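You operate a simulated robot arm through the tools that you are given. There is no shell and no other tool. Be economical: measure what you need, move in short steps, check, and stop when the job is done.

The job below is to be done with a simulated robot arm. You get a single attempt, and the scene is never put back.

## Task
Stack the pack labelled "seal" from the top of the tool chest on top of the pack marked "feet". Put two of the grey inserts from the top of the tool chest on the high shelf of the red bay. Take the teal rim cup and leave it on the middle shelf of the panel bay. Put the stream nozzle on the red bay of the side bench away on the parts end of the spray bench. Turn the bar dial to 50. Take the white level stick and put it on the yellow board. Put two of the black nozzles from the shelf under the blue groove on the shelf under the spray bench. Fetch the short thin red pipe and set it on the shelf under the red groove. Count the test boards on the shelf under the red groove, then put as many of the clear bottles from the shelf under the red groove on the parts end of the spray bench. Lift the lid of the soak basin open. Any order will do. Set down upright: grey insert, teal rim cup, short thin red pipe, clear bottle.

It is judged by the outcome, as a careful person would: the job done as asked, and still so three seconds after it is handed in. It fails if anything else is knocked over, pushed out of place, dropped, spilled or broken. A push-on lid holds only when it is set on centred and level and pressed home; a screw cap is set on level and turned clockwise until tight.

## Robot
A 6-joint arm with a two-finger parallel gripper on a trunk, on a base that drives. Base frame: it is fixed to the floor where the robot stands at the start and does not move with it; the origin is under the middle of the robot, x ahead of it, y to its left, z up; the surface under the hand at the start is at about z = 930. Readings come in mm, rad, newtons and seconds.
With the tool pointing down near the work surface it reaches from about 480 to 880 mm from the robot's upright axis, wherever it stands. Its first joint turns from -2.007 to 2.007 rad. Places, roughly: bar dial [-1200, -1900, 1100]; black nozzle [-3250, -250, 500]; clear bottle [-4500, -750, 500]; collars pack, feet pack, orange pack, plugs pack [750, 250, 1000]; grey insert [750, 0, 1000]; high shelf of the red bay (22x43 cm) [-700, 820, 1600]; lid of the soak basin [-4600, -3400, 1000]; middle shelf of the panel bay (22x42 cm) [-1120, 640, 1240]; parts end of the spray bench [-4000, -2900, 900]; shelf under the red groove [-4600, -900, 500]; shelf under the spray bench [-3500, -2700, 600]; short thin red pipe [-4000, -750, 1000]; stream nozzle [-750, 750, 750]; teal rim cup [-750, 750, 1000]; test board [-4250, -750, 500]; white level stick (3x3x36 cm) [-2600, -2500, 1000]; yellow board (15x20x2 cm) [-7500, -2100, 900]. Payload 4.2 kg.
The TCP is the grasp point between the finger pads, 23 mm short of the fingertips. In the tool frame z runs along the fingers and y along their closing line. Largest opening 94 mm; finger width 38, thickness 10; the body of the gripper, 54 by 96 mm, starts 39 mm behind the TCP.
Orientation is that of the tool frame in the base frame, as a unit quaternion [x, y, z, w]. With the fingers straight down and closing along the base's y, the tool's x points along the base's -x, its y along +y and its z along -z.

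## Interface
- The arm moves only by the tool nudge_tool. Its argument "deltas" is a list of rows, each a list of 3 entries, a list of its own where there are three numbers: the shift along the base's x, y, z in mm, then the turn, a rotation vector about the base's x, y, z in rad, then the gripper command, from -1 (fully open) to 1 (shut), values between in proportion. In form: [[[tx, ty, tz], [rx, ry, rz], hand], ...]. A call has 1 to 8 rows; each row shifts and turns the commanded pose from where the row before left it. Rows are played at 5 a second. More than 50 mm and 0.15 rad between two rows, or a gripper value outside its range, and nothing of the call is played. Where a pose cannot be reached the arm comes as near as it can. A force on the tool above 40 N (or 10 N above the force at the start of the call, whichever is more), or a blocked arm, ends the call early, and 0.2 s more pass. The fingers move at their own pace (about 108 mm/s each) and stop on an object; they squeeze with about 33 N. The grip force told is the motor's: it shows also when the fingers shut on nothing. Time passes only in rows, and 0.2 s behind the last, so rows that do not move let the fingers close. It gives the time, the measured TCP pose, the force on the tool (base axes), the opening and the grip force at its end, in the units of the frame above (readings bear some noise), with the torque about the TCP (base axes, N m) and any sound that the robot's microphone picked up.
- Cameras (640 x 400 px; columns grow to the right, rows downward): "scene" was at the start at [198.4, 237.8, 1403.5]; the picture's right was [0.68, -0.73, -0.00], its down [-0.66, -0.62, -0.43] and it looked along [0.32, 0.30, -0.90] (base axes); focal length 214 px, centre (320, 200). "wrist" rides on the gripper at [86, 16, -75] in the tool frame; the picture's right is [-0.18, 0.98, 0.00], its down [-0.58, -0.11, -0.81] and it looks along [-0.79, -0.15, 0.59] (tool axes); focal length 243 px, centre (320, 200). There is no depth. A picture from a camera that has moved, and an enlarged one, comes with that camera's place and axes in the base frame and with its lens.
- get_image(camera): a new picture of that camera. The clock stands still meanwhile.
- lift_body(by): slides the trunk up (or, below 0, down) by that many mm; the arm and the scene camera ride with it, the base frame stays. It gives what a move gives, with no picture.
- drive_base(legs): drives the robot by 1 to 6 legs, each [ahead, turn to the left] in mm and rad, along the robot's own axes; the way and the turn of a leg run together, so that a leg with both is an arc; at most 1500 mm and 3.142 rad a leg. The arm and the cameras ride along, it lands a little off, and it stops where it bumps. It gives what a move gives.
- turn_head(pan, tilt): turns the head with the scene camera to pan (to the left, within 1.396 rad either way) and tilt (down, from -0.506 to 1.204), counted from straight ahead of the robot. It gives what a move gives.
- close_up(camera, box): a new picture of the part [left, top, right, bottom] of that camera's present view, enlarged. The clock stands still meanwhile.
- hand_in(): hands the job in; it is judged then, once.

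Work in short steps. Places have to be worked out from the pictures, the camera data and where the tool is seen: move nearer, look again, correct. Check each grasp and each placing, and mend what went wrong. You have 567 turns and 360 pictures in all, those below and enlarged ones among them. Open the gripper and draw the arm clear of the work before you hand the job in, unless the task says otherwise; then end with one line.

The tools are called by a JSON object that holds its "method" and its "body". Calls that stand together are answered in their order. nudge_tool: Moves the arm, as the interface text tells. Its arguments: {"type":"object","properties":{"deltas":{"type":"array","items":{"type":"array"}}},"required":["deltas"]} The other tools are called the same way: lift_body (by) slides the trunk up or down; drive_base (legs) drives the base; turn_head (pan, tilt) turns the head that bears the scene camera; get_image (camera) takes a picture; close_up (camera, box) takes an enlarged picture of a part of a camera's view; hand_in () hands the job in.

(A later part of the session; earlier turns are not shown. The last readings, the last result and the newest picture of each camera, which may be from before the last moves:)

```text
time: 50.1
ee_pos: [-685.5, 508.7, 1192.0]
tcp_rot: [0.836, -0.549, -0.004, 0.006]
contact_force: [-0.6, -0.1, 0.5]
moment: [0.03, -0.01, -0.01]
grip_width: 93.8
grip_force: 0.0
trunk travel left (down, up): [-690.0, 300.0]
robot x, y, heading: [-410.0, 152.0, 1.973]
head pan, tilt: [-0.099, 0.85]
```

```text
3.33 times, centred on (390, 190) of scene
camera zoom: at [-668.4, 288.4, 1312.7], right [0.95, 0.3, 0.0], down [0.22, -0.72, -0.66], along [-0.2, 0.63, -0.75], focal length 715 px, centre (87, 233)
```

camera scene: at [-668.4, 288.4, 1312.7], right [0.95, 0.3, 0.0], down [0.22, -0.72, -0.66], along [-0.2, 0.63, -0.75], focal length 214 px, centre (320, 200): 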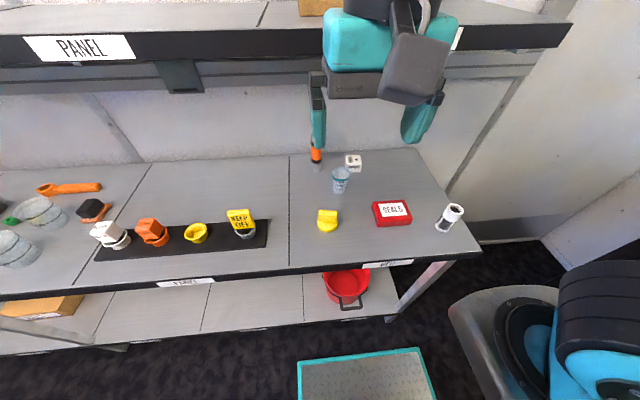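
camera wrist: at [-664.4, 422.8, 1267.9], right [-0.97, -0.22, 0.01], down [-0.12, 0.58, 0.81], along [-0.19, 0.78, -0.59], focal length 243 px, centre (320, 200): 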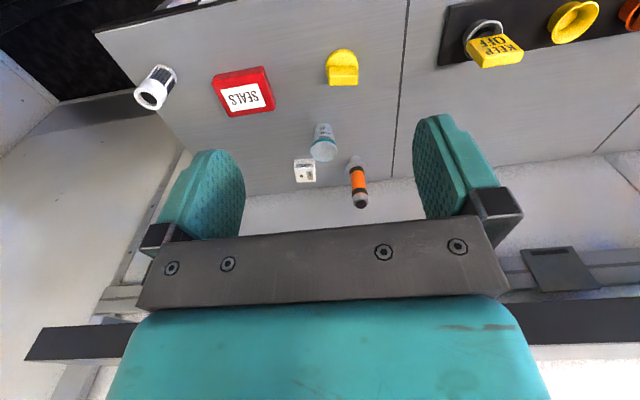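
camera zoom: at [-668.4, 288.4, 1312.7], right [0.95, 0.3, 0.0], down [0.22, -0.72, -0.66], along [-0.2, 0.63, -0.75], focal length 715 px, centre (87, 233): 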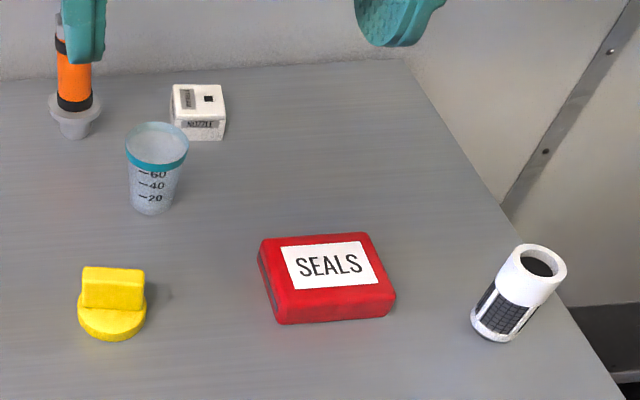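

The white block is labelled "STREAM NOZZLE" at about (-727,822). The cup is at (-745,716), ~68 mm tall. I tilt the tool 35° and go to a pre-grasp 120 mm back along the tool axis.

{"method": "nudge_tool", "body": {"deltas": [[[-5.5, 24, -32], [0.0935, 0.0398, 0], -1], [[-5.5, 24, -32], [0.0935, 0.0398, 0], -1], [[-5.5, 24, -32], [0.0935, 0.0398, 0], -1], [[-5.5, 24, -32], [0.0935, 0.0398, 0], -1], [[-5.5, 24, -32], [0.0935, 0.0398, 0], -1], [[-5.5, 24, -32], [0.0935, 0.0398, 0], -1], [[0, 0, 0], [0, 0, 0], -1]]}}

{"method": "get_image", "body": {"camera": "wrist"}}

{"method": "get_image", "body": {"camera": "scene"}}

```text
time: 51.7
ee_pos: [-717.5, 652.8, 1000.2]
tcp_rot: [0.798, -0.523, -0.253, -0.163]
contact_force: [-0.2, -0.5, -0.6]
moment: [0.02, 0.02, 0.03]
grip_width: 93.9
grip_force: 0.1
trunk travel left (down, up): [-690.0, 300.0]
robot x, y, heading: [-408.5, 145.4, 1.973]
head pan, tilt: [-0.099, 0.85]
```

```text
322 pictures are left
camera wrist: at [-686.6, 541.8, 1012.5], right [-0.96, -0.26, 0.11], down [0.1, 0.06, 0.99], along [-0.26, 0.96, -0.03], focal length 243 px, centre (320, 200)
```

wrist: 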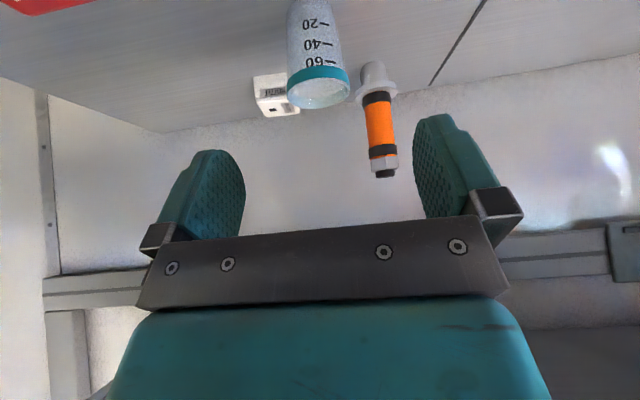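

```text
321 pictures are left
camera scene: at [-668.4, 288.4, 1312.6], right [0.95, 0.3, 0.0], down [0.22, -0.72, -0.66], along [-0.2, 0.63, -0.75], focal length 214 px, centre (320, 200)
```

scene: 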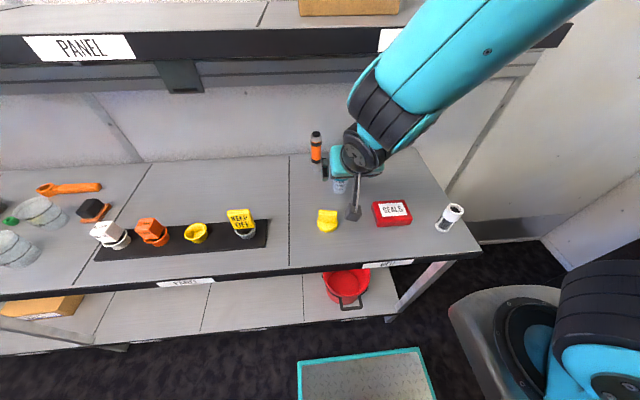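

Alignment confirmed. Advance along the tool axis and grip the cup.

{"method": "nudge_tool", "body": {"deltas": [[[-7, 16, -25], [0, 0, 0], -1], [[-7, 16, -25], [0, 0, 0], -1], [[-7, 16, -25], [0, 0, 0], -1], [[-6, 15, -21], [0, 0, 0], -1], [[0, 0, 0], [0, 0, 0], -1]]}}

{"method": "get_image", "body": {"camera": "wrist"}}

{"method": "close_up", "body": {"camera": "scene", "box": [260, 110, 460, 250]}}

```text
time: 52.9
ee_pos: [-745.3, 716.2, 905.4]
tcp_rot: [0.798, -0.522, -0.254, -0.162]
contact_force: [0.2, -0.2, 0.6]
moment: [0.02, 0.02, 0.0]
grip_width: 93.9
grip_force: 0.0
trunk travel left (down, up): [-690.0, 300.0]
robot x, y, heading: [-408.1, 147.9, 1.972]
head pan, tilt: [-0.099, 0.85]
```

```text
320 pictures are left
camera wrist: at [-713.4, 605.2, 916.8], right [-0.96, -0.26, 0.11], down [0.1, 0.06, 0.99], along [-0.26, 0.96, -0.03], focal length 243 px, centre (320, 200)
```

wrist: 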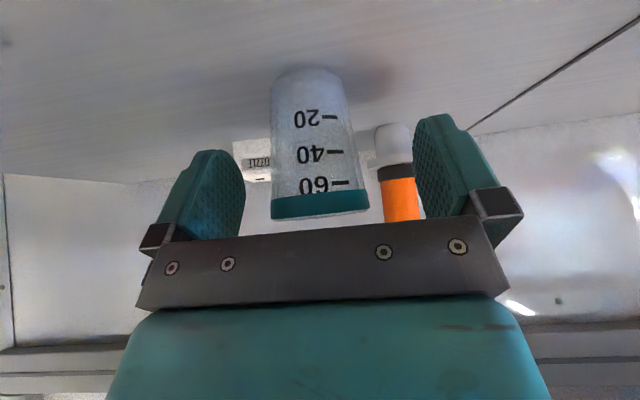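

```text
2.86 times, centred on (360, 180) of scene
camera zoom: at [-668.5, 288.4, 1312.6], right [0.95, 0.3, 0.0], down [0.22, -0.72, -0.66], along [-0.2, 0.63, -0.75], focal length 613 px, centre (206, 257)
```

zoom: 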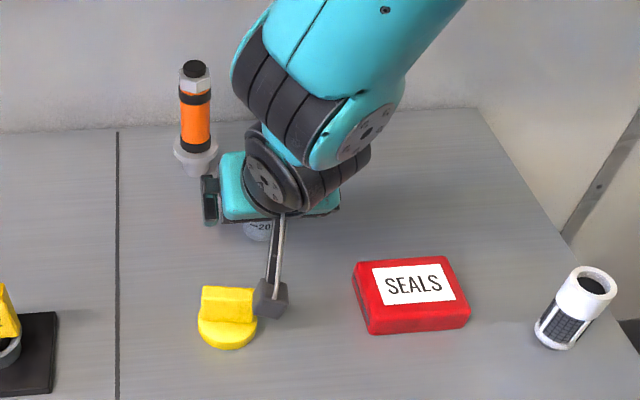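

Fingers straddle the cup centrally. Close and lift a little.

{"method": "nudge_tool", "body": {"deltas": [[[0, 0, 0], [0, 0, 0], 1], [[0, 0, 0], [0, 0, 0], 1], [[0, 0, 0], [0, 0, 0], 1], [[0, 0, 25], [0, 0, 0], 1], [[0, 0, 0], [0, 0, 0], 1]]}}

{"method": "get_image", "body": {"camera": "wrist"}}

```text
time: 54.1
ee_pos: [-744.5, 716.0, 930.3]
tcp_rot: [0.798, -0.522, -0.253, -0.162]
contact_force: [1.3, 0.9, 0.3]
moment: [0.02, 0.02, 0.03]
grip_width: 48.9
grip_force: 33.2
trunk travel left (down, up): [-690.0, 300.0]
robot x, y, heading: [-407.2, 145.8, 1.97]
head pan, tilt: [-0.099, 0.85]
```

```text
318 pictures are left
camera wrist: at [-713.6, 604.7, 942.3], right [-0.96, -0.26, 0.11], down [0.1, 0.06, 0.99], along [-0.26, 0.96, -0.03], focal length 243 px, centre (320, 200)
```

wrist: 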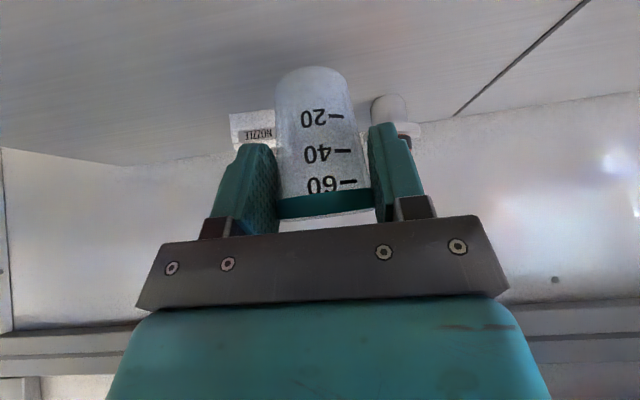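

Cup held upright (48.9 mm). Withdraw toward the robot, then raise the trunk to shelf height.

{"method": "nudge_tool", "body": {"deltas": [[[0, 0, 20], [0, 0, 0], 1], [[17, -40, 5], [0, 0, 0], 1], [[17, -40, 5], [0, 0, 0], 1], [[17, -40, 5], [0, 0, 0], 1], [[17, -40, 5], [0, 0, 0], 1], [[-20, -10, 30], [0, 0, 0], 1], [[-40, -18, 20], [0, 0, 0], 1]]}}

{"method": "lift_body", "body": {"by": 280}}

{"method": "get_image", "body": {"camera": "scene"}}

```text
time: 55.7
ee_pos: [-760.2, 534.4, 1022.7]
tcp_rot: [0.799, -0.522, -0.253, -0.162]
contact_force: [0.2, 0.5, 0.1]
moment: [-0.02, 0.0, 0.0]
grip_width: 48.8
grip_force: 33.2
out of reach, approached as far as the arm can: row 5
trunk travel left (down, up): [-690.0, 300.0]
robot x, y, heading: [-410.0, 150.2, 1.976]
head pan, tilt: [-0.099, 0.85]
```

```text
time: 58.5
ee_pos: [-760.1, 534.7, 1302.6]
tcp_rot: [0.798, -0.522, -0.253, -0.162]
contact_force: [0.0, 0.3, 0.3]
moment: [0.01, -0.02, 0.01]
grip_width: 48.8
grip_force: 32.9
trunk travel left (down, up): [-970.0, 20.0]
robot x, y, heading: [-409.3, 151.0, 1.972]
head pan, tilt: [-0.099, 0.85]
```

```text
317 pictures are left
camera scene: at [-668.6, 288.5, 1592.6], right [0.95, 0.3, 0.0], down [0.22, -0.72, -0.66], along [-0.2, 0.63, -0.75], focal length 214 px, centre (320, 200)
```

scene: 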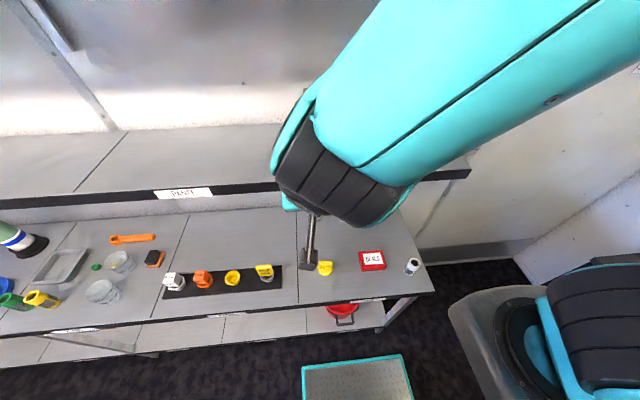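

Cup at z≈1302 in front of the shelf. Move left into the panel bay range and up slightly.

{"method": "nudge_tool", "body": {"deltas": [[[-40, -17, 10], [0, 0, 0], 1], [[-40, -17, 10], [0, 0, 0], 1], [[-40, -17, 5], [0, 0, 0], 1], [[-20, -8, 0], [0, 0, 0], 1], [[0, 0, 0], [0, 0, 0], 1]]}}

{"method": "turn_head", "body": {"pan": 0.3, "tilt": 0.6}}

{"method": "get_image", "body": {"camera": "scene"}}

{"method": "get_image", "body": {"camera": "wrist"}}

```text
time: 59.7
ee_pos: [-900.4, 476.2, 1329.3]
tcp_rot: [0.798, -0.522, -0.253, -0.161]
contact_force: [0.4, 0.2, -0.2]
moment: [0.02, 0.0, 0.05]
grip_width: 49.0
grip_force: 33.0
trunk travel left (down, up): [-970.0, 20.0]
robot x, y, heading: [-406.9, 149.8, 1.975]
head pan, tilt: [-0.099, 0.85]
```

```text
time: 60.6
ee_pos: [-899.0, 479.6, 1328.8]
tcp_rot: [0.796, -0.525, -0.253, -0.162]
contact_force: [-0.7, 0.1, -1.3]
moment: [0.03, 0.0, 0.01]
grip_width: 48.6
grip_force: 33.3
trunk travel left (down, up): [-970.0, 20.0]
robot x, y, heading: [-410.9, 146.0, 1.973]
head pan, tilt: [0.3, 0.6]
```

```text
316 pictures are left
camera scene: at [-671.7, 289.1, 1595.0], right [0.94, 0.33, 0.0], down [0.24, -0.69, -0.68], along [-0.23, 0.64, -0.73], focal length 214 px, centre (320, 200)
```

scene: 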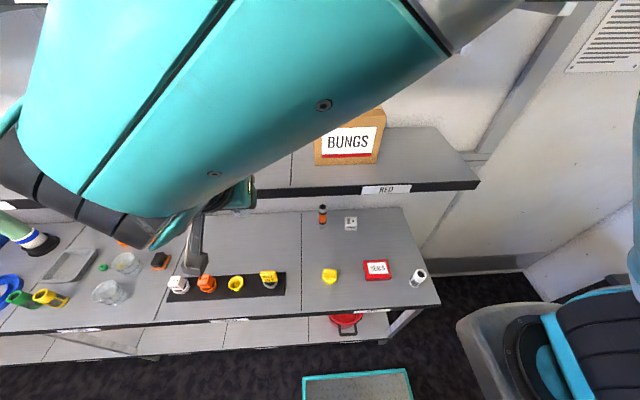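

```text
315 pictures are left
camera wrist: at [-868.7, 368.9, 1340.3], right [-0.96, -0.25, 0.11], down [0.1, 0.06, 0.99], along [-0.26, 0.97, -0.03], focal length 243 px, centre (320, 200)
```

wrist: 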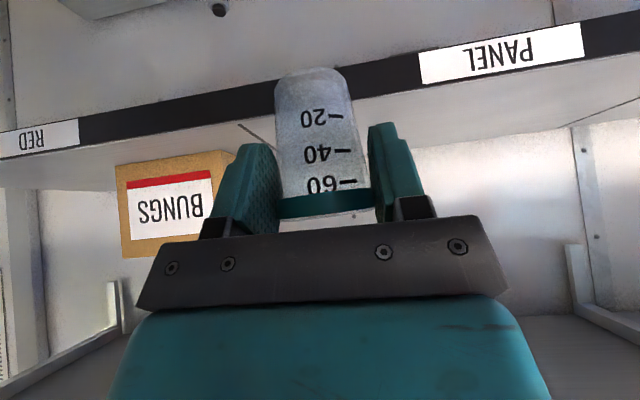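

The head seems obstructed by the forearm; I put it back, and take the wrist view as guide.

{"method": "turn_head", "body": {"pan": -0.1, "tilt": 0.85}}

```text
time: 61.4
ee_pos: [-898.2, 479.4, 1327.2]
tcp_rot: [0.797, -0.524, -0.253, -0.162]
contact_force: [-0.3, -0.4, -0.7]
moment: [0.02, -0.02, -0.01]
grip_width: 48.7
grip_force: 32.9
trunk travel left (down, up): [-970.0, 20.0]
robot x, y, heading: [-406.0, 153.2, 1.973]
head pan, tilt: [-0.099, 0.85]
```

Cup bottom ~1282, shelf ~1240–1256. Advance 160 mm over the shelf.

{"method": "nudge_tool", "body": {"deltas": [[[-15.5, 37, 2], [0, 0, 0], 1], [[-15.5, 37, 2], [0, 0, 0], 1], [[-15.5, 37, 2], [0, 0, 0], 1], [[-15.5, 37, 0], [0, 0, 0], 1], [[0, 0, 0], [0, 0, 0], 1]]}}

{"method": "get_image", "body": {"camera": "wrist"}}

{"method": "get_image", "body": {"camera": "scene"}}

```text
time: 62.6
ee_pos: [-963.6, 624.8, 1331.9]
tcp_rot: [0.798, -0.522, -0.253, -0.162]
contact_force: [0.1, 0.1, 0.1]
moment: [-0.03, -0.01, 0.03]
grip_width: 48.8
grip_force: 32.4
trunk travel left (down, up): [-970.0, 20.0]
robot x, y, heading: [-409.2, 149.4, 1.971]
head pan, tilt: [-0.099, 0.85]
```

```text
314 pictures are left
camera wrist: at [-932.5, 513.6, 1344.9], right [-0.96, -0.26, 0.11], down [0.1, 0.06, 0.99], along [-0.26, 0.96, -0.03], focal length 243 px, centre (320, 200)
```

wrist: 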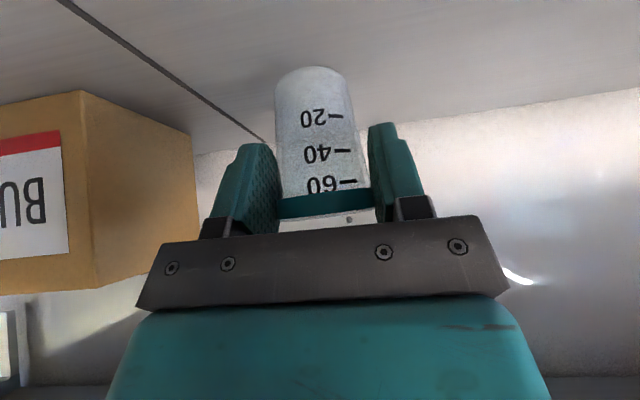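

```text
313 pictures are left
camera scene: at [-668.7, 288.7, 1592.6], right [0.95, 0.3, 0.0], down [0.22, -0.72, -0.66], along [-0.2, 0.63, -0.75], focal length 214 px, centre (320, 200)
```

scene: 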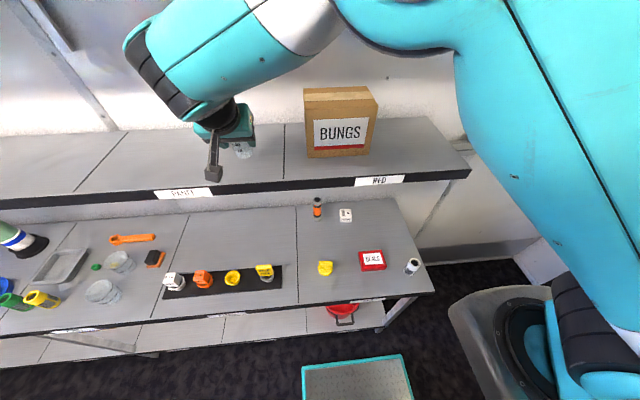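

Well inside the panel bay. Lower gradually until contact.

{"method": "nudge_tool", "body": {"deltas": [[[0, 0, -12], [0, 0, 0], 1], [[0, 0, -8], [0, 0, 0], 1], [[0, 0, -5], [0, 0, 0], 1], [[0, 0, -4], [0, 0, 0], 1], [[0, 0, -3], [0, 0, 0], 1], [[0, 0, 0], [0, 0, 0], 1]]}}

{"method": "close_up", "body": {"camera": "wrist", "box": [220, 30, 420, 160]}}

```text
time: 64.0
ee_pos: [-963.5, 623.2, 1304.8]
tcp_rot: [0.797, -0.522, -0.257, -0.161]
contact_force: [1.7, -0.5, 22.4]
moment: [0.21, 0.3, -0.01]
grip_width: 48.9
grip_force: 32.9
trunk travel left (down, up): [-970.0, 20.0]
robot x, y, heading: [-408.8, 152.2, 1.973]
head pan, tilt: [-0.099, 0.85]
```

```text
3.08 times, centred on (320, 95) of wrist
camera zoom: at [-931.6, 513.2, 1315.9], right [-0.96, -0.26, 0.12], down [0.11, 0.06, 0.99], along [-0.26, 0.96, -0.03], focal length 746 px, centre (320, 523)
```

zoom: 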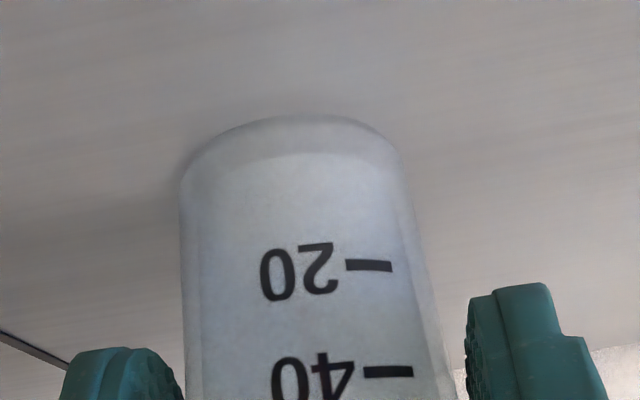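

Cup is standing on the shelf. Relieve, open slowly, and retreat along the tool axis.

{"method": "nudge_tool", "body": {"deltas": [[[0, 0, 2], [0, 0, 0], 1], [[0, 0, 0], [0, 0, 0], -0.4], [[0, 0, 0], [0, 0, 0], -0.9], [[5, -11, 16], [0, 0, 0], -0.9], [[7, -16, 25], [0, 0, 0], -0.9], [[7, -16, 25], [0, 0, 0], -0.9], [[15, -35, 10], [0, 0, 0], -0.9], [[15, -35, 0], [0, 0, 0], -0.9]]}}

{"method": "get_image", "body": {"camera": "wrist"}}

{"method": "get_image", "body": {"camera": "scene"}}

```text
time: 65.8
ee_pos: [-912.9, 511.6, 1378.3]
tcp_rot: [0.798, -0.522, -0.254, -0.162]
contact_force: [-0.3, 0.3, 0.5]
moment: [0.01, -0.02, -0.04]
grip_width: 89.3
grip_force: 0.1
trunk travel left (down, up): [-970.0, 20.0]
robot x, y, heading: [-408.8, 147.1, 1.977]
head pan, tilt: [-0.099, 0.85]
```

```text
311 pictures are left
camera wrist: at [-881.5, 400.7, 1390.4], right [-0.96, -0.26, 0.11], down [0.1, 0.06, 0.99], along [-0.26, 0.96, -0.03], focal length 243 px, centre (320, 200)
```

wrist: 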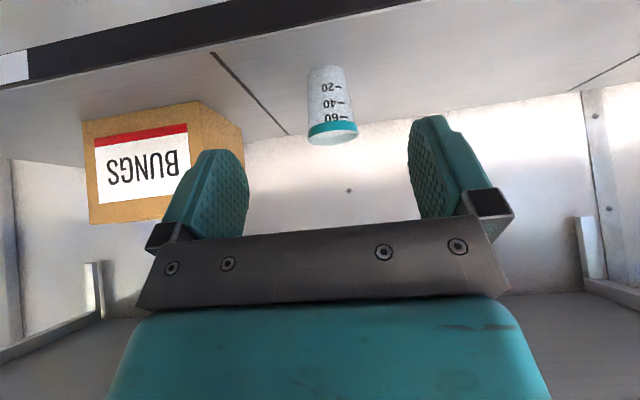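

```text
310 pictures are left
camera scene: at [-668.7, 289.0, 1592.5], right [0.95, 0.3, 0.0], down [0.22, -0.72, -0.66], along [-0.2, 0.63, -0.75], focal length 214 px, centre (320, 200)
```

scene: 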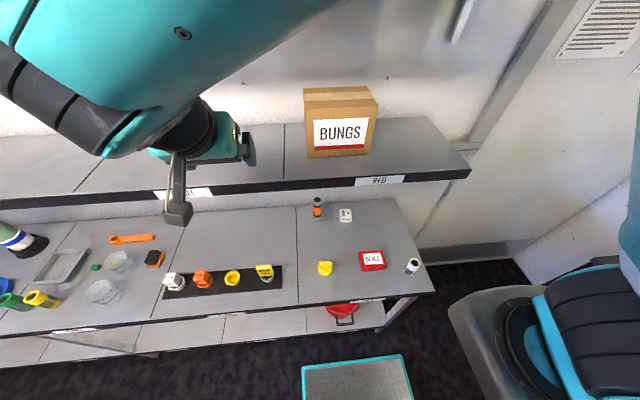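

Cup is standing in the panel bay. Straighten the tool and retract to the front, then go back for the second insert.

{"method": "nudge_tool", "body": {"deltas": [[[42, -5, 0], [-0.08, -0.034, 0], -0.9], [[42, -5, 0], [-0.08, -0.034, 0], -0.9], [[42, 0, 0], [-0.08, -0.034, 0], -0.9], [[42, 0, 0], [-0.08, -0.034, 0], -0.9], [[42, 3, 0], [-0.08, -0.034, 0], -0.9], [[42, 5, 0], [-0.08, -0.034, 0], -0.9], [[42, 5, 0], [-0.081, -0.035, 0], -0.9]]}}

{"method": "lift_body", "body": {"by": -170}}

{"method": "drive_base", "body": {"legs": [[-120, 0], [0, 1.0]]}}

```text
time: 67.4
ee_pos: [-620.4, 513.7, 1378.5]
tcp_rot: [0.836, -0.549, -0.003, 0.005]
contact_force: [0.1, -0.1, -0.2]
moment: [-0.03, -0.05, -0.01]
grip_width: 89.5
grip_force: 0.0
trunk travel left (down, up): [-970.0, 20.0]
robot x, y, heading: [-406.2, 149.4, 1.976]
head pan, tilt: [-0.099, 0.85]
```

```text
time: 69.4
ee_pos: [-620.0, 513.6, 1209.8]
tcp_rot: [0.836, -0.549, -0.004, 0.005]
contact_force: [-0.3, -0.8, -0.9]
moment: [-0.02, -0.01, -0.02]
grip_width: 89.1
grip_force: 0.0
trunk travel left (down, up): [-800.0, 190.0]
robot x, y, heading: [-409.4, 151.9, 1.977]
head pan, tilt: [-0.099, 0.85]
```

```text
time: 73.2
ee_pos: [-782.0, 54.4, 1208.4]
tcp_rot: [0.997, -0.079, -0.001, 0.007]
contact_force: [0.1, 0.8, -0.3]
moment: [0.02, 0.02, -0.01]
grip_width: 89.2
grip_force: 0.1
trunk travel left (down, up): [-800.0, 190.0]
robot x, y, heading: [-359.8, 38.5, 2.98]
head pan, tilt: [-0.099, 0.85]
```

Turn to face the tool chest and drive back to it.

{"method": "drive_base", "body": {"legs": [[0, -2.98], [370, 0]]}}

{"method": "turn_head", "body": {"pan": 0.0, "tilt": 0.9}}

{"method": "get_image", "body": {"camera": "scene"}}

```text
time: 82.6
ee_pos: [424.9, 76.8, 1209.2]
tcp_rot: [0.003, 1.0, 0.004, 0.002]
contact_force: [-1.1, -0.1, 0.0]
moment: [-0.01, 0.02, -0.03]
grip_width: 89.6
grip_force: 0.1
trunk travel left (down, up): [-800.0, 190.0]
robot x, y, heading: [4.3, 26.0, -0.014]
head pan, tilt: [-0.099, 0.85]
stopped in leg 2: the robot was blocked; the commanded pose is now the measured one
```

```text
time: 83.3
ee_pos: [425.2, 77.4, 1209.1]
tcp_rot: [0.004, 1.0, 0.006, 0.001]
contact_force: [0.3, 0.8, 0.4]
moment: [0.0, 0.01, 0.03]
grip_width: 89.3
grip_force: 0.1
trunk travel left (down, up): [-800.0, 190.0]
robot x, y, heading: [4.3, 29.5, -0.013]
head pan, tilt: [0.0, 0.901]
```

```text
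309 pictures are left
camera scene: at [237.1, 222.8, 1418.7], right [-0.01, -1.0, 0.0], down [-0.78, 0.01, -0.62], along [0.62, -0.01, -0.78], focal length 214 px, centre (320, 200)
```

scene: 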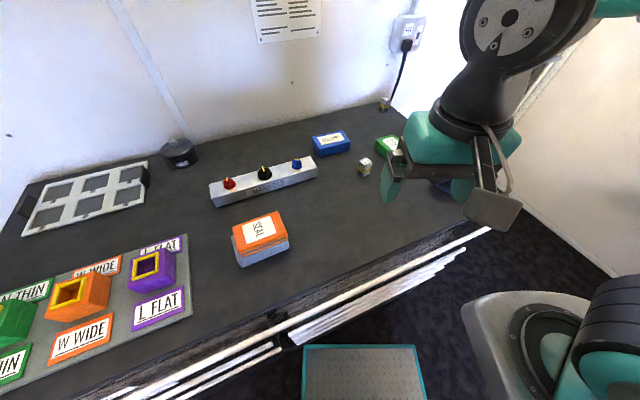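

Slight bump against the chest; nothing moved. Zoom on the 5N insert.

{"method": "close_up", "body": {"camera": "scene", "box": [340, 140, 400, 190]}}

```text
8.00 times, centred on (370, 165) of scene
camera zoom: at [237.1, 222.8, 1418.7], right [-0.01, -1.0, 0.0], down [-0.78, 0.01, -0.62], along [0.62, -0.01, -0.78], focal length 1716 px, centre (-80, 480)
```

zoom: 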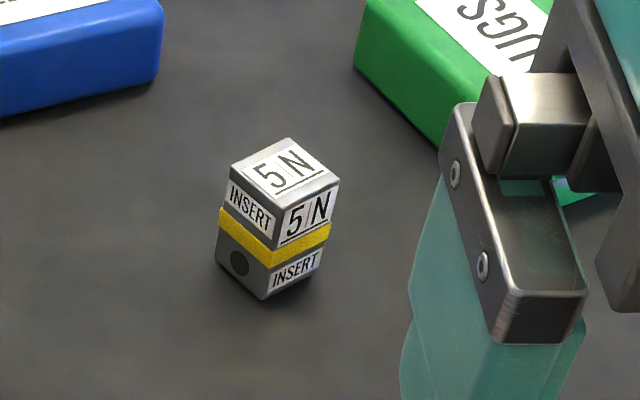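

5N insert centre ≈ (737,75), yaw ≈0.54. Move above with a 61 mm opening.

{"method": "nudge_tool", "body": {"deltas": [[[39, 0, -19], [0, 0, 0.0675], -0.3], [[39, 0, -19], [0, 0, 0.0675], -0.3], [[39, 0, -19], [0, 0, 0.0675], -0.3], [[39, 0, -19], [0, 0, 0.0675], -0.3], [[39, 0, -19], [0, 0, 0.0675], -0.3], [[39, 0, -19], [0, 0, 0.0675], -0.3], [[39, 0, -19], [0, 0, 0.0675], -0.3], [[39, -2, -16], [0, 0, 0.0675], -0.3]]}}

{"method": "get_image", "body": {"camera": "wrist"}}

{"method": "close_up", "body": {"camera": "scene", "box": [320, 110, 440, 200]}}

```text
time: 85.1
ee_pos: [736.7, 75.5, 1061.3]
tcp_rot: [-0.264, 0.965, 0.006, 0.0]
contact_force: [-0.6, 0.2, -0.1]
moment: [0.0, -0.04, -0.01]
grip_width: 60.9
grip_force: 0.1
trunk travel left (down, up): [-800.0, 190.0]
robot x, y, heading: [3.2, 29.3, -0.016]
head pan, tilt: [0.0, 0.901]
```

```text
307 pictures are left
camera wrist: at [654.5, 43.3, 1135.7], right [-0.34, 0.94, 0.01], down [0.56, 0.19, 0.81], along [0.76, 0.28, -0.59], focal length 243 px, centre (320, 200)
```

wrist: 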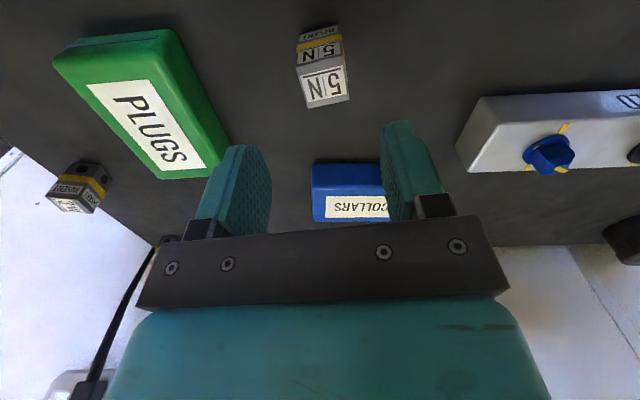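

```text
4.44 times, centred on (380, 155) of scene
camera zoom: at [236.5, 222.8, 1418.9], right [-0.01, -1.0, 0.0], down [-0.78, 0.01, -0.62], along [0.62, -0.01, -0.78], focal length 953 px, centre (53, 400)
```

zoom: 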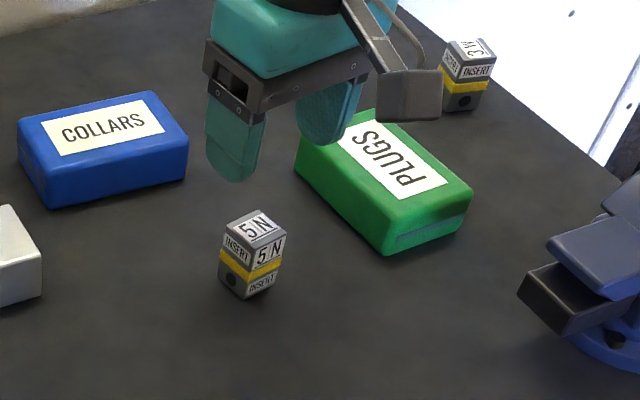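

Centred. Descend and grip.

{"method": "nudge_tool", "body": {"deltas": [[[0, 1, -35], [0, 0, 0.04], -0.3], [[0, 0, -35], [0, 0, 0], -0.3], [[0, 0, -33], [0, 0, 0], -0.3], [[0, 0, 0], [0, 0, 0], 1], [[0, 0, 0], [0, 0, 0], 1], [[0, 0, 0], [0, 0, 0], 1], [[0, 0, 40], [0, 0, 0], 1], [[0, 0, 50], [0, 0, 0], 1]]}}

{"method": "get_image", "body": {"camera": "wrist"}}

```text
time: 86.9
ee_pos: [736.7, 76.1, 1047.0]
tcp_rot: [-0.283, 0.959, 0.005, -0.002]
contact_force: [0.3, -0.4, -1.2]
moment: [0.01, 0.04, 0.0]
grip_width: 29.9
grip_force: 32.6
trunk travel left (down, up): [-800.0, 190.0]
robot x, y, heading: [4.5, 30.6, -0.018]
head pan, tilt: [0.0, 0.901]
```

```text
305 pictures are left
camera wrist: at [655.8, 41.5, 1122.0], right [-0.38, 0.93, 0.01], down [0.55, 0.22, 0.8], along [0.74, 0.31, -0.59], focal length 243 px, centre (320, 200)
```

wrist: 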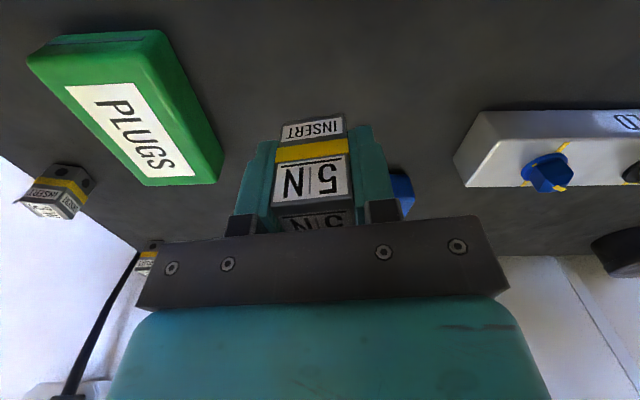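

Insert 2 held. Retract, raise the trunk, and go to the red bay again.

{"method": "nudge_tool", "body": {"deltas": [[[0, 0, 50], [0, 0, 0], 1], [[-41, -5, 30], [0, 0, -0.082], 1], [[-41, -5, 30], [0, 0, -0.082], 1], [[-41, -5, 30], [0, 0, -0.082], 1], [[-41, -5, 20], [0, 0, -0.082], 1], [[-41, -5, 0], [0, 0, -0.082], 1], [[-41, -5, 0], [0, 0, -0.082], 1], [[-30, -5, 0], [0, 0, -0.1], 1]]}}

{"method": "lift_body", "body": {"by": 190}}

{"method": "drive_base", "body": {"legs": [[-370, 0], [0, 1.988]]}}

{"method": "nudge_tool", "body": {"deltas": [[[0, 0, 50], [0, 0, 0], 1], [[0, 0, 50], [0, 0, 0], 1], [[0, 0, 50], [0, 0, 0], 1], [[0, 0, 50], [0, 0, 0], 1], [[0, 0, 50], [0, 0, 0], 1], [[0, 0, 30], [0, 0, 0], 1]]}}

```text
refused: row 2 steps farther than a row can; nothing moved
```

```text
time: 89.0
ee_pos: [737.5, 74.5, 1238.0]
tcp_rot: [-0.283, 0.959, 0.006, -0.001]
contact_force: [0.0, -0.1, -1.5]
moment: [-0.03, -0.03, 0.05]
grip_width: 29.6
grip_force: 33.1
trunk travel left (down, up): [-990.0, 0.0]
robot x, y, heading: [5.2, 28.6, -0.011]
head pan, tilt: [0.0, 0.901]
```

```text
time: 95.0
ee_pos: [-437.1, 763.8, 1236.5]
tcp_rot: [0.881, -0.473, 0.005, 0.0]
contact_force: [1.8, 0.7, -0.8]
moment: [0.0, 0.05, -0.02]
grip_width: 29.8
grip_force: 32.7
trunk travel left (down, up): [-990.0, 0.0]
robot x, y, heading: [-361.7, 36.7, 1.61]
head pan, tilt: [0.0, 0.901]
stopped in leg 2: the force on the tool passed its limit at 86 N (the readings are from after the stop); the commanded pose is now the measured one
```

```text
time: 96.1
ee_pos: [-418.9, 706.0, 1384.2]
tcp_rot: [0.876, -0.465, 0.098, 0.086]
contact_force: [0.0, 0.0, -1.1]
moment: [-0.02, 0.01, 0.04]
grip_width: 29.9
grip_force: 33.1
trunk travel left (down, up): [-990.0, 0.0]
robot x, y, heading: [-365.1, 36.7, 1.609]
head pan, tilt: [0.0, 0.901]
stopped in row 5: the arm was blocked; the commanded pose is now the measured one
```

The refused row left the arm extended and it swung into the shelf end. I stop and look before anything else.

{"method": "get_image", "body": {"camera": "scene"}}

{"method": "get_image", "body": {"camera": "wrist"}}

```text
304 pictures are left
camera scene: at [-567.5, 253.5, 1611.9], right [1.0, 0.04, 0.0], down [0.03, -0.78, -0.62], along [-0.02, 0.62, -0.78], focal length 214 px, centre (320, 200)
```

scene: 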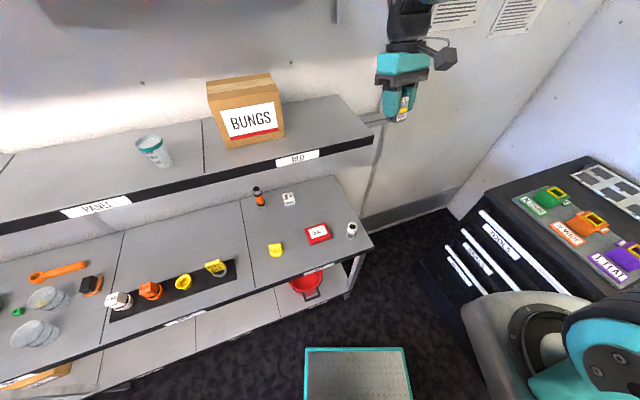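

```text
303 pictures are left
camera wrist: at [-391.8, 646.1, 1478.0], right [-0.92, -0.4, 0.01], down [-0.3, 0.72, 0.62], along [-0.26, 0.57, -0.78], focal length 243 px, centre (320, 200)
```

wrist: 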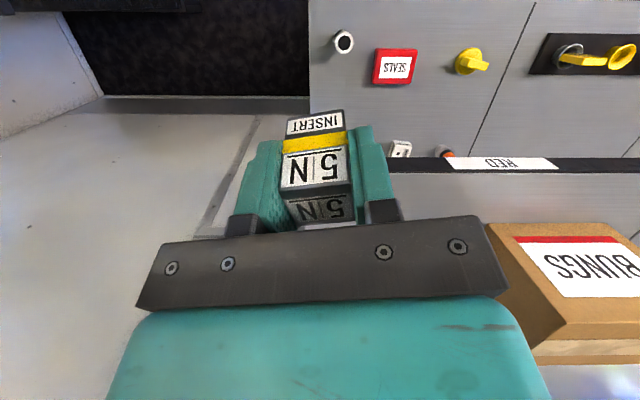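

No harm: cup and boxes stand as before, and the insert is still held. The wrist is under the high shelf's end; I back the hand out towards the robot.

{"method": "nudge_tool", "body": {"deltas": [[[0, -20, -10], [0, 0, 0], 1], [[5, -45, 0], [0, 0, 0], 1], [[5, -45, 0], [0, 0, 0], 1], [[5, -45, 0], [0, 0, 0], 1]]}}

```text
time: 97.1
ee_pos: [-404.5, 553.7, 1366.7]
tcp_rot: [0.875, -0.466, 0.1, 0.089]
contact_force: [0.0, 1.5, -1.7]
moment: [-0.05, 0.02, -0.01]
grip_width: 29.9
grip_force: 32.9
trunk travel left (down, up): [-990.0, 0.0]
robot x, y, heading: [-365.5, 36.9, 1.611]
head pan, tilt: [0.0, 0.901]
```

Straighten the tool (tilt 0.265 rad) and realign yaw with the robot.

{"method": "nudge_tool", "body": {"deltas": [[[4, -8, 0], [0.05, 0.0184, -0.11], 1], [[4, -8, 0], [0.05, 0.0184, -0.11], 1], [[4, -8, 0], [0.05, 0.0184, -0.11], 1], [[0, -8, 0], [0.05, 0.0184, -0.11], 1], [[0, -8, 0], [0.05, 0.0184, -0.113], 1], [[0, 0, 0], [0, 0, 0], 1]]}}

{"method": "get_image", "body": {"camera": "wrist"}}

{"method": "close_up", "body": {"camera": "scene", "box": [340, 0, 500, 120]}}

```text
time: 98.5
ee_pos: [-392.9, 513.0, 1368.9]
tcp_rot: [0.722, -0.691, -0.026, 0.023]
contact_force: [0.0, 0.3, -0.8]
moment: [-0.02, 0.01, 0.0]
grip_width: 29.8
grip_force: 33.4
trunk travel left (down, up): [-990.0, 0.0]
robot x, y, heading: [-368.2, 37.3, 1.616]
head pan, tilt: [0.0, 0.901]
```

```text
302 pictures are left
camera wrist: at [-399.2, 425.5, 1444.2], right [-0.99, 0.14, 0.07], down [0.14, 0.58, 0.8], along [0.07, 0.8, -0.6], focal length 243 px, centre (320, 200)
```

wrist: 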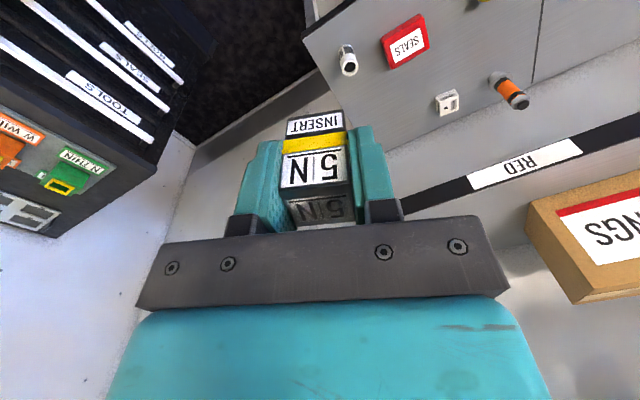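

```text
3.33 times, centred on (420, 60) of scene
camera zoom: at [-567.9, 255.4, 1608.8], right [1.0, 0.04, 0.0], down [0.03, -0.78, -0.62], along [-0.02, 0.62, -0.78], focal length 715 px, centre (-13, 667)
```

zoom: 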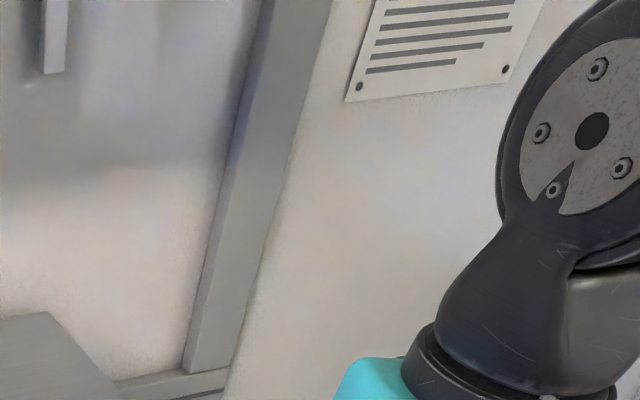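

The bump pitched the insert ~15° in the grip; it will settle flat on placement. Fix the residual tool tilt and raise to shelf height.

{"method": "nudge_tool", "body": {"deltas": [[[0, 0, 50], [0, -0.069, 0], 1], [[0, 0, 50], [0, 0, 0], 1], [[0, 0, 50], [0, 0, 0], 1], [[0, 0, 50], [0, 0, 0], 1], [[0, 0, 50], [0, 0, 0], 1], [[0, 0, 50], [0, 0, 0], 1], [[0, 0, 15], [0, 0, 0], 1]]}}

```text
time: 100.1
ee_pos: [-392.4, 514.2, 1683.3]
tcp_rot: [0.722, -0.691, -0.001, 0.001]
contact_force: [-0.6, -0.6, -1.7]
moment: [-0.02, 0.01, -0.01]
grip_width: 29.6
grip_force: 32.7
trunk travel left (down, up): [-990.0, 0.0]
robot x, y, heading: [-369.0, 34.5, 1.611]
head pan, tilt: [0.0, 0.901]
```

Now turn to face the shelf, drive in, and set the head for a view.

{"method": "drive_base", "body": {"legs": [[0, 0.361], [118, 0]]}}

{"method": "turn_head", "body": {"pan": 0.0, "tilt": 0.3}}

{"method": "get_image", "body": {"camera": "scene"}}

```text
time: 102.4
ee_pos: [-606.9, 583.0, 1682.7]
tcp_rot: [0.836, -0.549, -0.001, 0.0]
contact_force: [-0.3, -0.6, -0.1]
moment: [0.04, -0.01, 0.0]
grip_width: 29.8
grip_force: 33.4
trunk travel left (down, up): [-990.0, 0.0]
robot x, y, heading: [-409.3, 144.4, 1.971]
head pan, tilt: [0.0, 0.901]
```

```text
time: 103.4
ee_pos: [-607.6, 582.1, 1683.0]
tcp_rot: [0.836, -0.549, -0.002, 0.001]
contact_force: [-0.7, 0.5, -0.9]
moment: [0.02, 0.05, 0.01]
grip_width: 29.9
grip_force: 33.0
trunk travel left (down, up): [-990.0, 0.0]
robot x, y, heading: [-410.9, 146.5, 1.972]
head pan, tilt: [0.0, 0.3]
```

```text
300 pictures are left
camera scene: at [-686.2, 294.6, 1660.9], right [0.92, 0.39, 0.0], down [0.12, -0.27, -0.95], along [-0.37, 0.88, -0.3], focal length 214 px, centre (320, 200)
```

scene: 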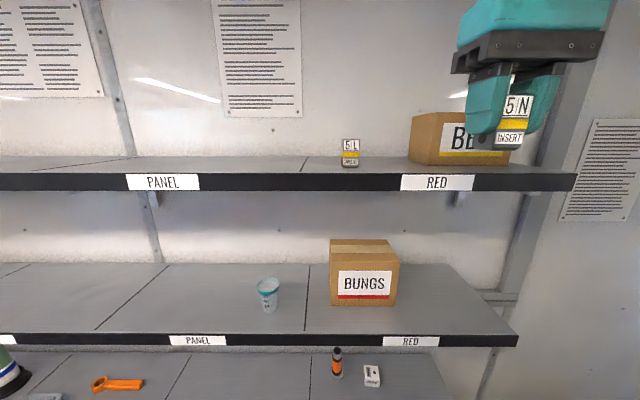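

Insert 1 is at col 350; I'll put insert 2 to its left (still inside the red bay). Drive 15 mm closer and move left in front of the shelf.

{"method": "drive_base", "body": {"legs": [[15, 0]]}}

{"method": "nudge_tool", "body": {"deltas": [[[-44, -19, 0], [0, 0, 0], 1], [[-44, -19, 0], [0, 0, 0], 1], [[-44, -19, 0], [0, 0, 0], 1], [[-44, -19, 0], [0, 0, 0], 1], [[0, 0, 0], [0, 0, 0], 1]]}}

{"method": "get_image", "body": {"camera": "wrist"}}

{"method": "get_image", "body": {"camera": "scene"}}

```text
time: 104.2
ee_pos: [-613.3, 596.8, 1683.6]
tcp_rot: [0.836, -0.549, -0.001, 0.001]
contact_force: [0.8, -0.5, -1.5]
moment: [0.02, -0.04, -0.05]
grip_width: 29.4
grip_force: 32.8
trunk travel left (down, up): [-990.0, 0.0]
robot x, y, heading: [-416.7, 159.2, 1.975]
head pan, tilt: [0.0, 0.3]
```

```text
time: 105.4
ee_pos: [-790.0, 519.0, 1681.0]
tcp_rot: [0.836, -0.549, -0.001, 0.001]
contact_force: [-0.1, 0.1, -1.6]
moment: [0.0, -0.04, 0.03]
grip_width: 29.7
grip_force: 32.9
trunk travel left (down, up): [-990.0, 0.0]
robot x, y, heading: [-420.2, 157.1, 1.971]
head pan, tilt: [0.0, 0.3]
```

```text
299 pictures are left
camera wrist: at [-770.8, 433.1, 1757.2], right [-0.98, -0.22, 0.0], down [-0.13, 0.58, 0.81], along [-0.18, 0.79, -0.59], focal length 243 px, centre (320, 200)
```

wrist: 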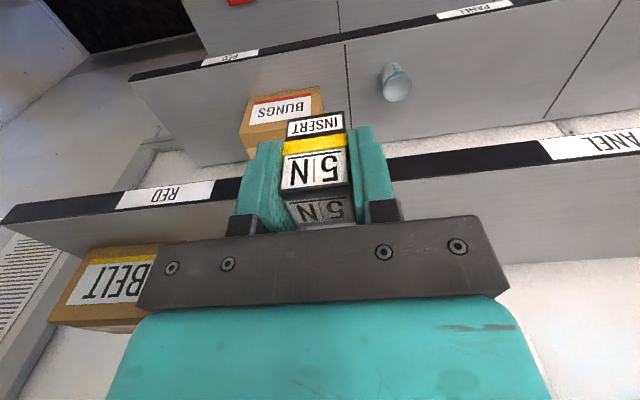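

```text
298 pictures are left
camera scene: at [-692.8, 308.5, 1660.9], right [0.92, 0.39, 0.0], down [0.12, -0.27, -0.96], along [-0.37, 0.88, -0.3], focal length 214 px, centre (320, 200)
```

scene: 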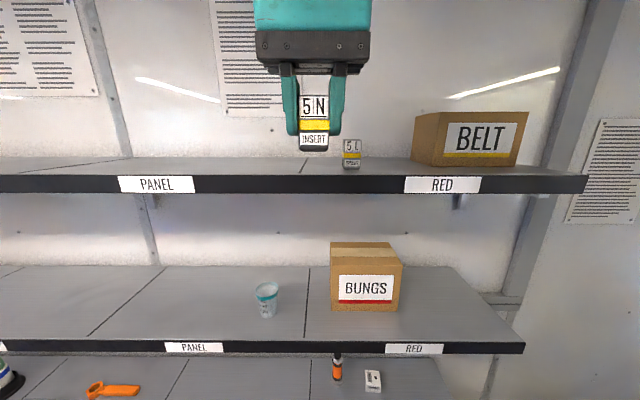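

Aligned left of insert 1. Advance over the shelf, descending slightly.

{"method": "nudge_tool", "body": {"deltas": [[[-15, 36, -8], [0, 0, 0], 1], [[-15, 36, -8], [0, 0, 0], 1], [[-15, 36, -8], [0, 0, 0], 1], [[-15, 35, -8], [0, 0, 0], 1], [[0, 0, 0], [0, 0, 0], 1]]}}

{"method": "close_up", "body": {"camera": "scene", "box": [270, 70, 430, 200]}}

{"method": "get_image", "body": {"camera": "wrist"}}

```text
time: 106.6
ee_pos: [-846.6, 661.9, 1647.9]
tcp_rot: [0.836, -0.548, -0.003, 0.0]
contact_force: [-0.5, 0.5, -1.4]
moment: [0.0, -0.01, -0.01]
grip_width: 29.6
grip_force: 32.7
out of reach, approached as far as the arm can: row 4
trunk travel left (down, up): [-990.0, 0.0]
robot x, y, heading: [-420.3, 154.8, 1.973]
head pan, tilt: [0.0, 0.3]
```

```text
3.08 times, centred on (350, 135) of scene
camera zoom: at [-692.3, 308.9, 1660.9], right [0.92, 0.39, 0.0], down [0.12, -0.27, -0.96], along [-0.37, 0.88, -0.3], focal length 660 px, centre (228, 400)
```

zoom: 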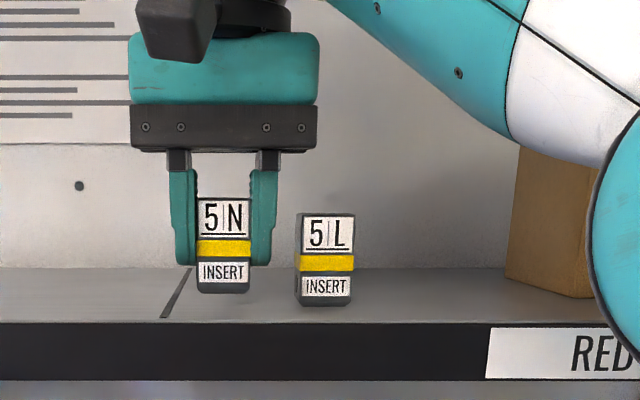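

```text
296 pictures are left
camera wrist: at [-826.6, 576.0, 1721.3], right [-0.97, -0.22, 0.0], down [-0.13, 0.58, 0.81], along [-0.18, 0.79, -0.59], focal length 243 px, centre (320, 200)
```

wrist: 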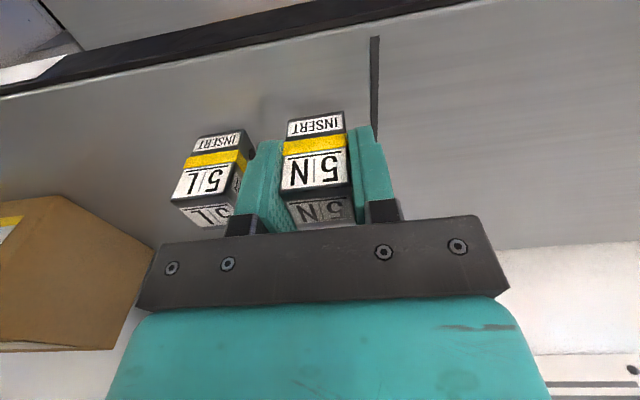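

Shift 6 mm left and lower to contact.

{"method": "nudge_tool", "body": {"deltas": [[[-6, -2, -8], [0, 0, 0], 1], [[0, 0, -4], [0, 0, 0], 1], [[0, 0, -3], [0, 0, 0], 1], [[0, 0, -2], [0, 0, 0], 1], [[0, 0, 0], [0, 0, 0], 1]]}}

```text
time: 107.8
ee_pos: [-852.0, 658.2, 1631.8]
tcp_rot: [0.836, -0.549, -0.002, 0.001]
contact_force: [-0.1, -1.5, 26.5]
moment: [0.1, -0.05, -0.03]
grip_width: 29.7
grip_force: 32.8
trunk travel left (down, up): [-990.0, 0.0]
robot x, y, heading: [-419.0, 158.9, 1.977]
head pan, tilt: [0.0, 0.3]
```

Contact at 1632 (edge touching). Relieve 1 mm and open just a little so it settles flat, then look.

{"method": "nudge_tool", "body": {"deltas": [[[0, 0, 1], [0, 0, 0], 1], [[0, 0, 0], [0, 0, 0], 0.3], [[0, 0, 0], [0, 0, 0], 0.12], [[0, 0, 0], [0, 0, 0], 0.12]]}}

{"method": "close_up", "body": {"camera": "scene", "box": [270, 70, 430, 200]}}

{"method": "get_image", "body": {"camera": "wrist"}}

```text
time: 108.8
ee_pos: [-852.6, 659.6, 1631.2]
tcp_rot: [0.836, -0.549, -0.001, 0.001]
contact_force: [-0.5, 0.4, 0.3]
moment: [-0.01, -0.02, 0.04]
grip_width: 41.4
grip_force: 0.0
trunk travel left (down, up): [-990.0, 0.0]
robot x, y, heading: [-418.5, 156.0, 1.971]
head pan, tilt: [0.0, 0.3]
```

```text
3.08 times, centred on (350, 135) of scene
camera zoom: at [-692.1, 308.5, 1661.0], right [0.92, 0.39, 0.0], down [0.12, -0.27, -0.96], along [-0.37, 0.88, -0.3], focal length 660 px, centre (228, 400)
```

zoom: 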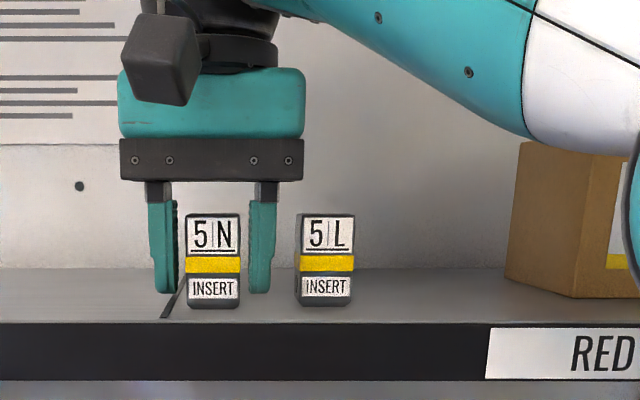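

```text
294 pictures are left
camera wrist: at [-832.3, 573.7, 1705.8], right [-0.98, -0.22, 0.0], down [-0.13, 0.58, 0.81], along [-0.18, 0.79, -0.59], focal length 243 px, centre (320, 200)
```

wrist: 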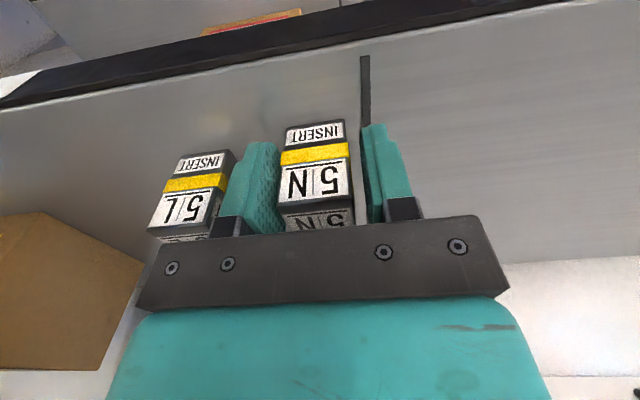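

Both inserts stand upright in the red bay. Rise and back out.

{"method": "nudge_tool", "body": {"deltas": [[[0, 0, 15], [0, 0, 0], 0.12], [[2, -4, 25], [0, 0, 0], 0.12], [[6, -14, 20], [0, 0, 0], 0.12], [[16, -37, 0], [0, 0, 0], -0.5], [[16, -37, 0], [0, 0, 0], -1], [[30, -20, 0], [0, 0, 0], -1], [[40, 0, 0], [0, 0, 0], -1]]}}

{"method": "close_up", "body": {"camera": "scene", "box": [250, 70, 410, 200]}}

```text
time: 110.4
ee_pos: [-727.3, 539.7, 1670.1]
tcp_rot: [0.836, -0.549, -0.001, 0.0]
contact_force: [-0.8, 0.2, -0.4]
moment: [-0.02, 0.03, 0.04]
grip_width: 94.0
grip_force: 0.1
out of reach, approached as far as the arm can: row 2, 3
trunk travel left (down, up): [-990.0, 0.0]
robot x, y, heading: [-418.4, 160.0, 1.97]
head pan, tilt: [0.0, 0.3]
```

```text
3.08 times, centred on (330, 135) of scene
camera zoom: at [-692.6, 308.5, 1660.9], right [0.92, 0.39, 0.0], down [0.12, -0.27, -0.96], along [-0.37, 0.88, -0.3], focal length 660 px, centre (289, 400)
```

zoom: 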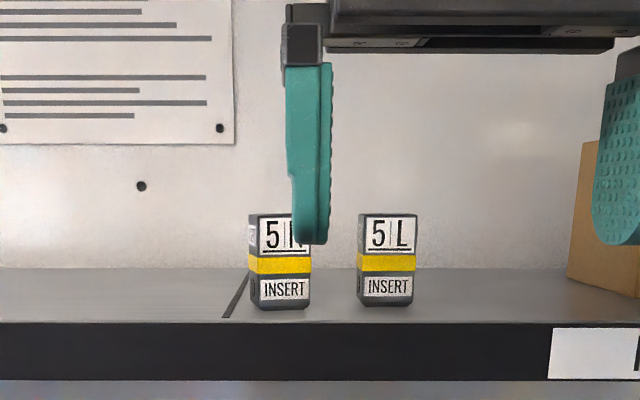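

Now the stream nozzle, deep under the middle shelf. I lower the trunk so the forearm comes in flatter, checking on the way.

{"method": "lift_body", "body": {"by": -450}}

{"method": "turn_head", "body": {"pan": -0.1, "tilt": 0.6}}

{"method": "get_image", "body": {"camera": "scene"}}

```text
refused: -450 is not a number from -400 to 400
```

```text
time: 111.2
ee_pos: [-727.4, 539.2, 1670.2]
tcp_rot: [0.836, -0.549, -0.001, 0.001]
contact_force: [-0.2, -0.3, 0.3]
moment: [0.01, 0.0, 0.0]
grip_width: 94.0
grip_force: 0.1
trunk travel left (down, up): [-990.0, 0.0]
robot x, y, heading: [-420.4, 162.0, 1.973]
head pan, tilt: [-0.099, 0.6]
```

```text
292 pictures are left
camera scene: at [-681.9, 307.0, 1633.6], right [0.95, 0.3, 0.0], down [0.17, -0.54, -0.83], along [-0.25, 0.79, -0.56], focal length 214 px, centre (320, 200)
```

scene: 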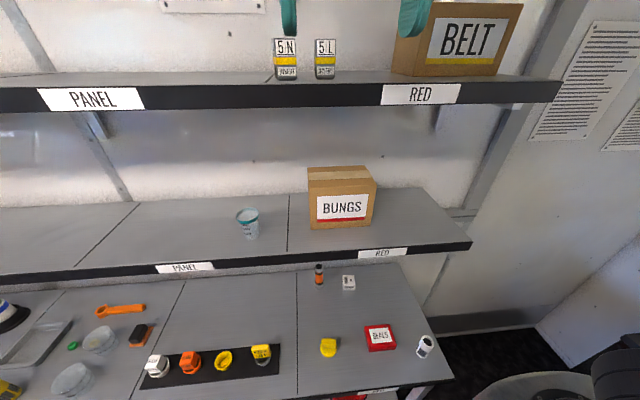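

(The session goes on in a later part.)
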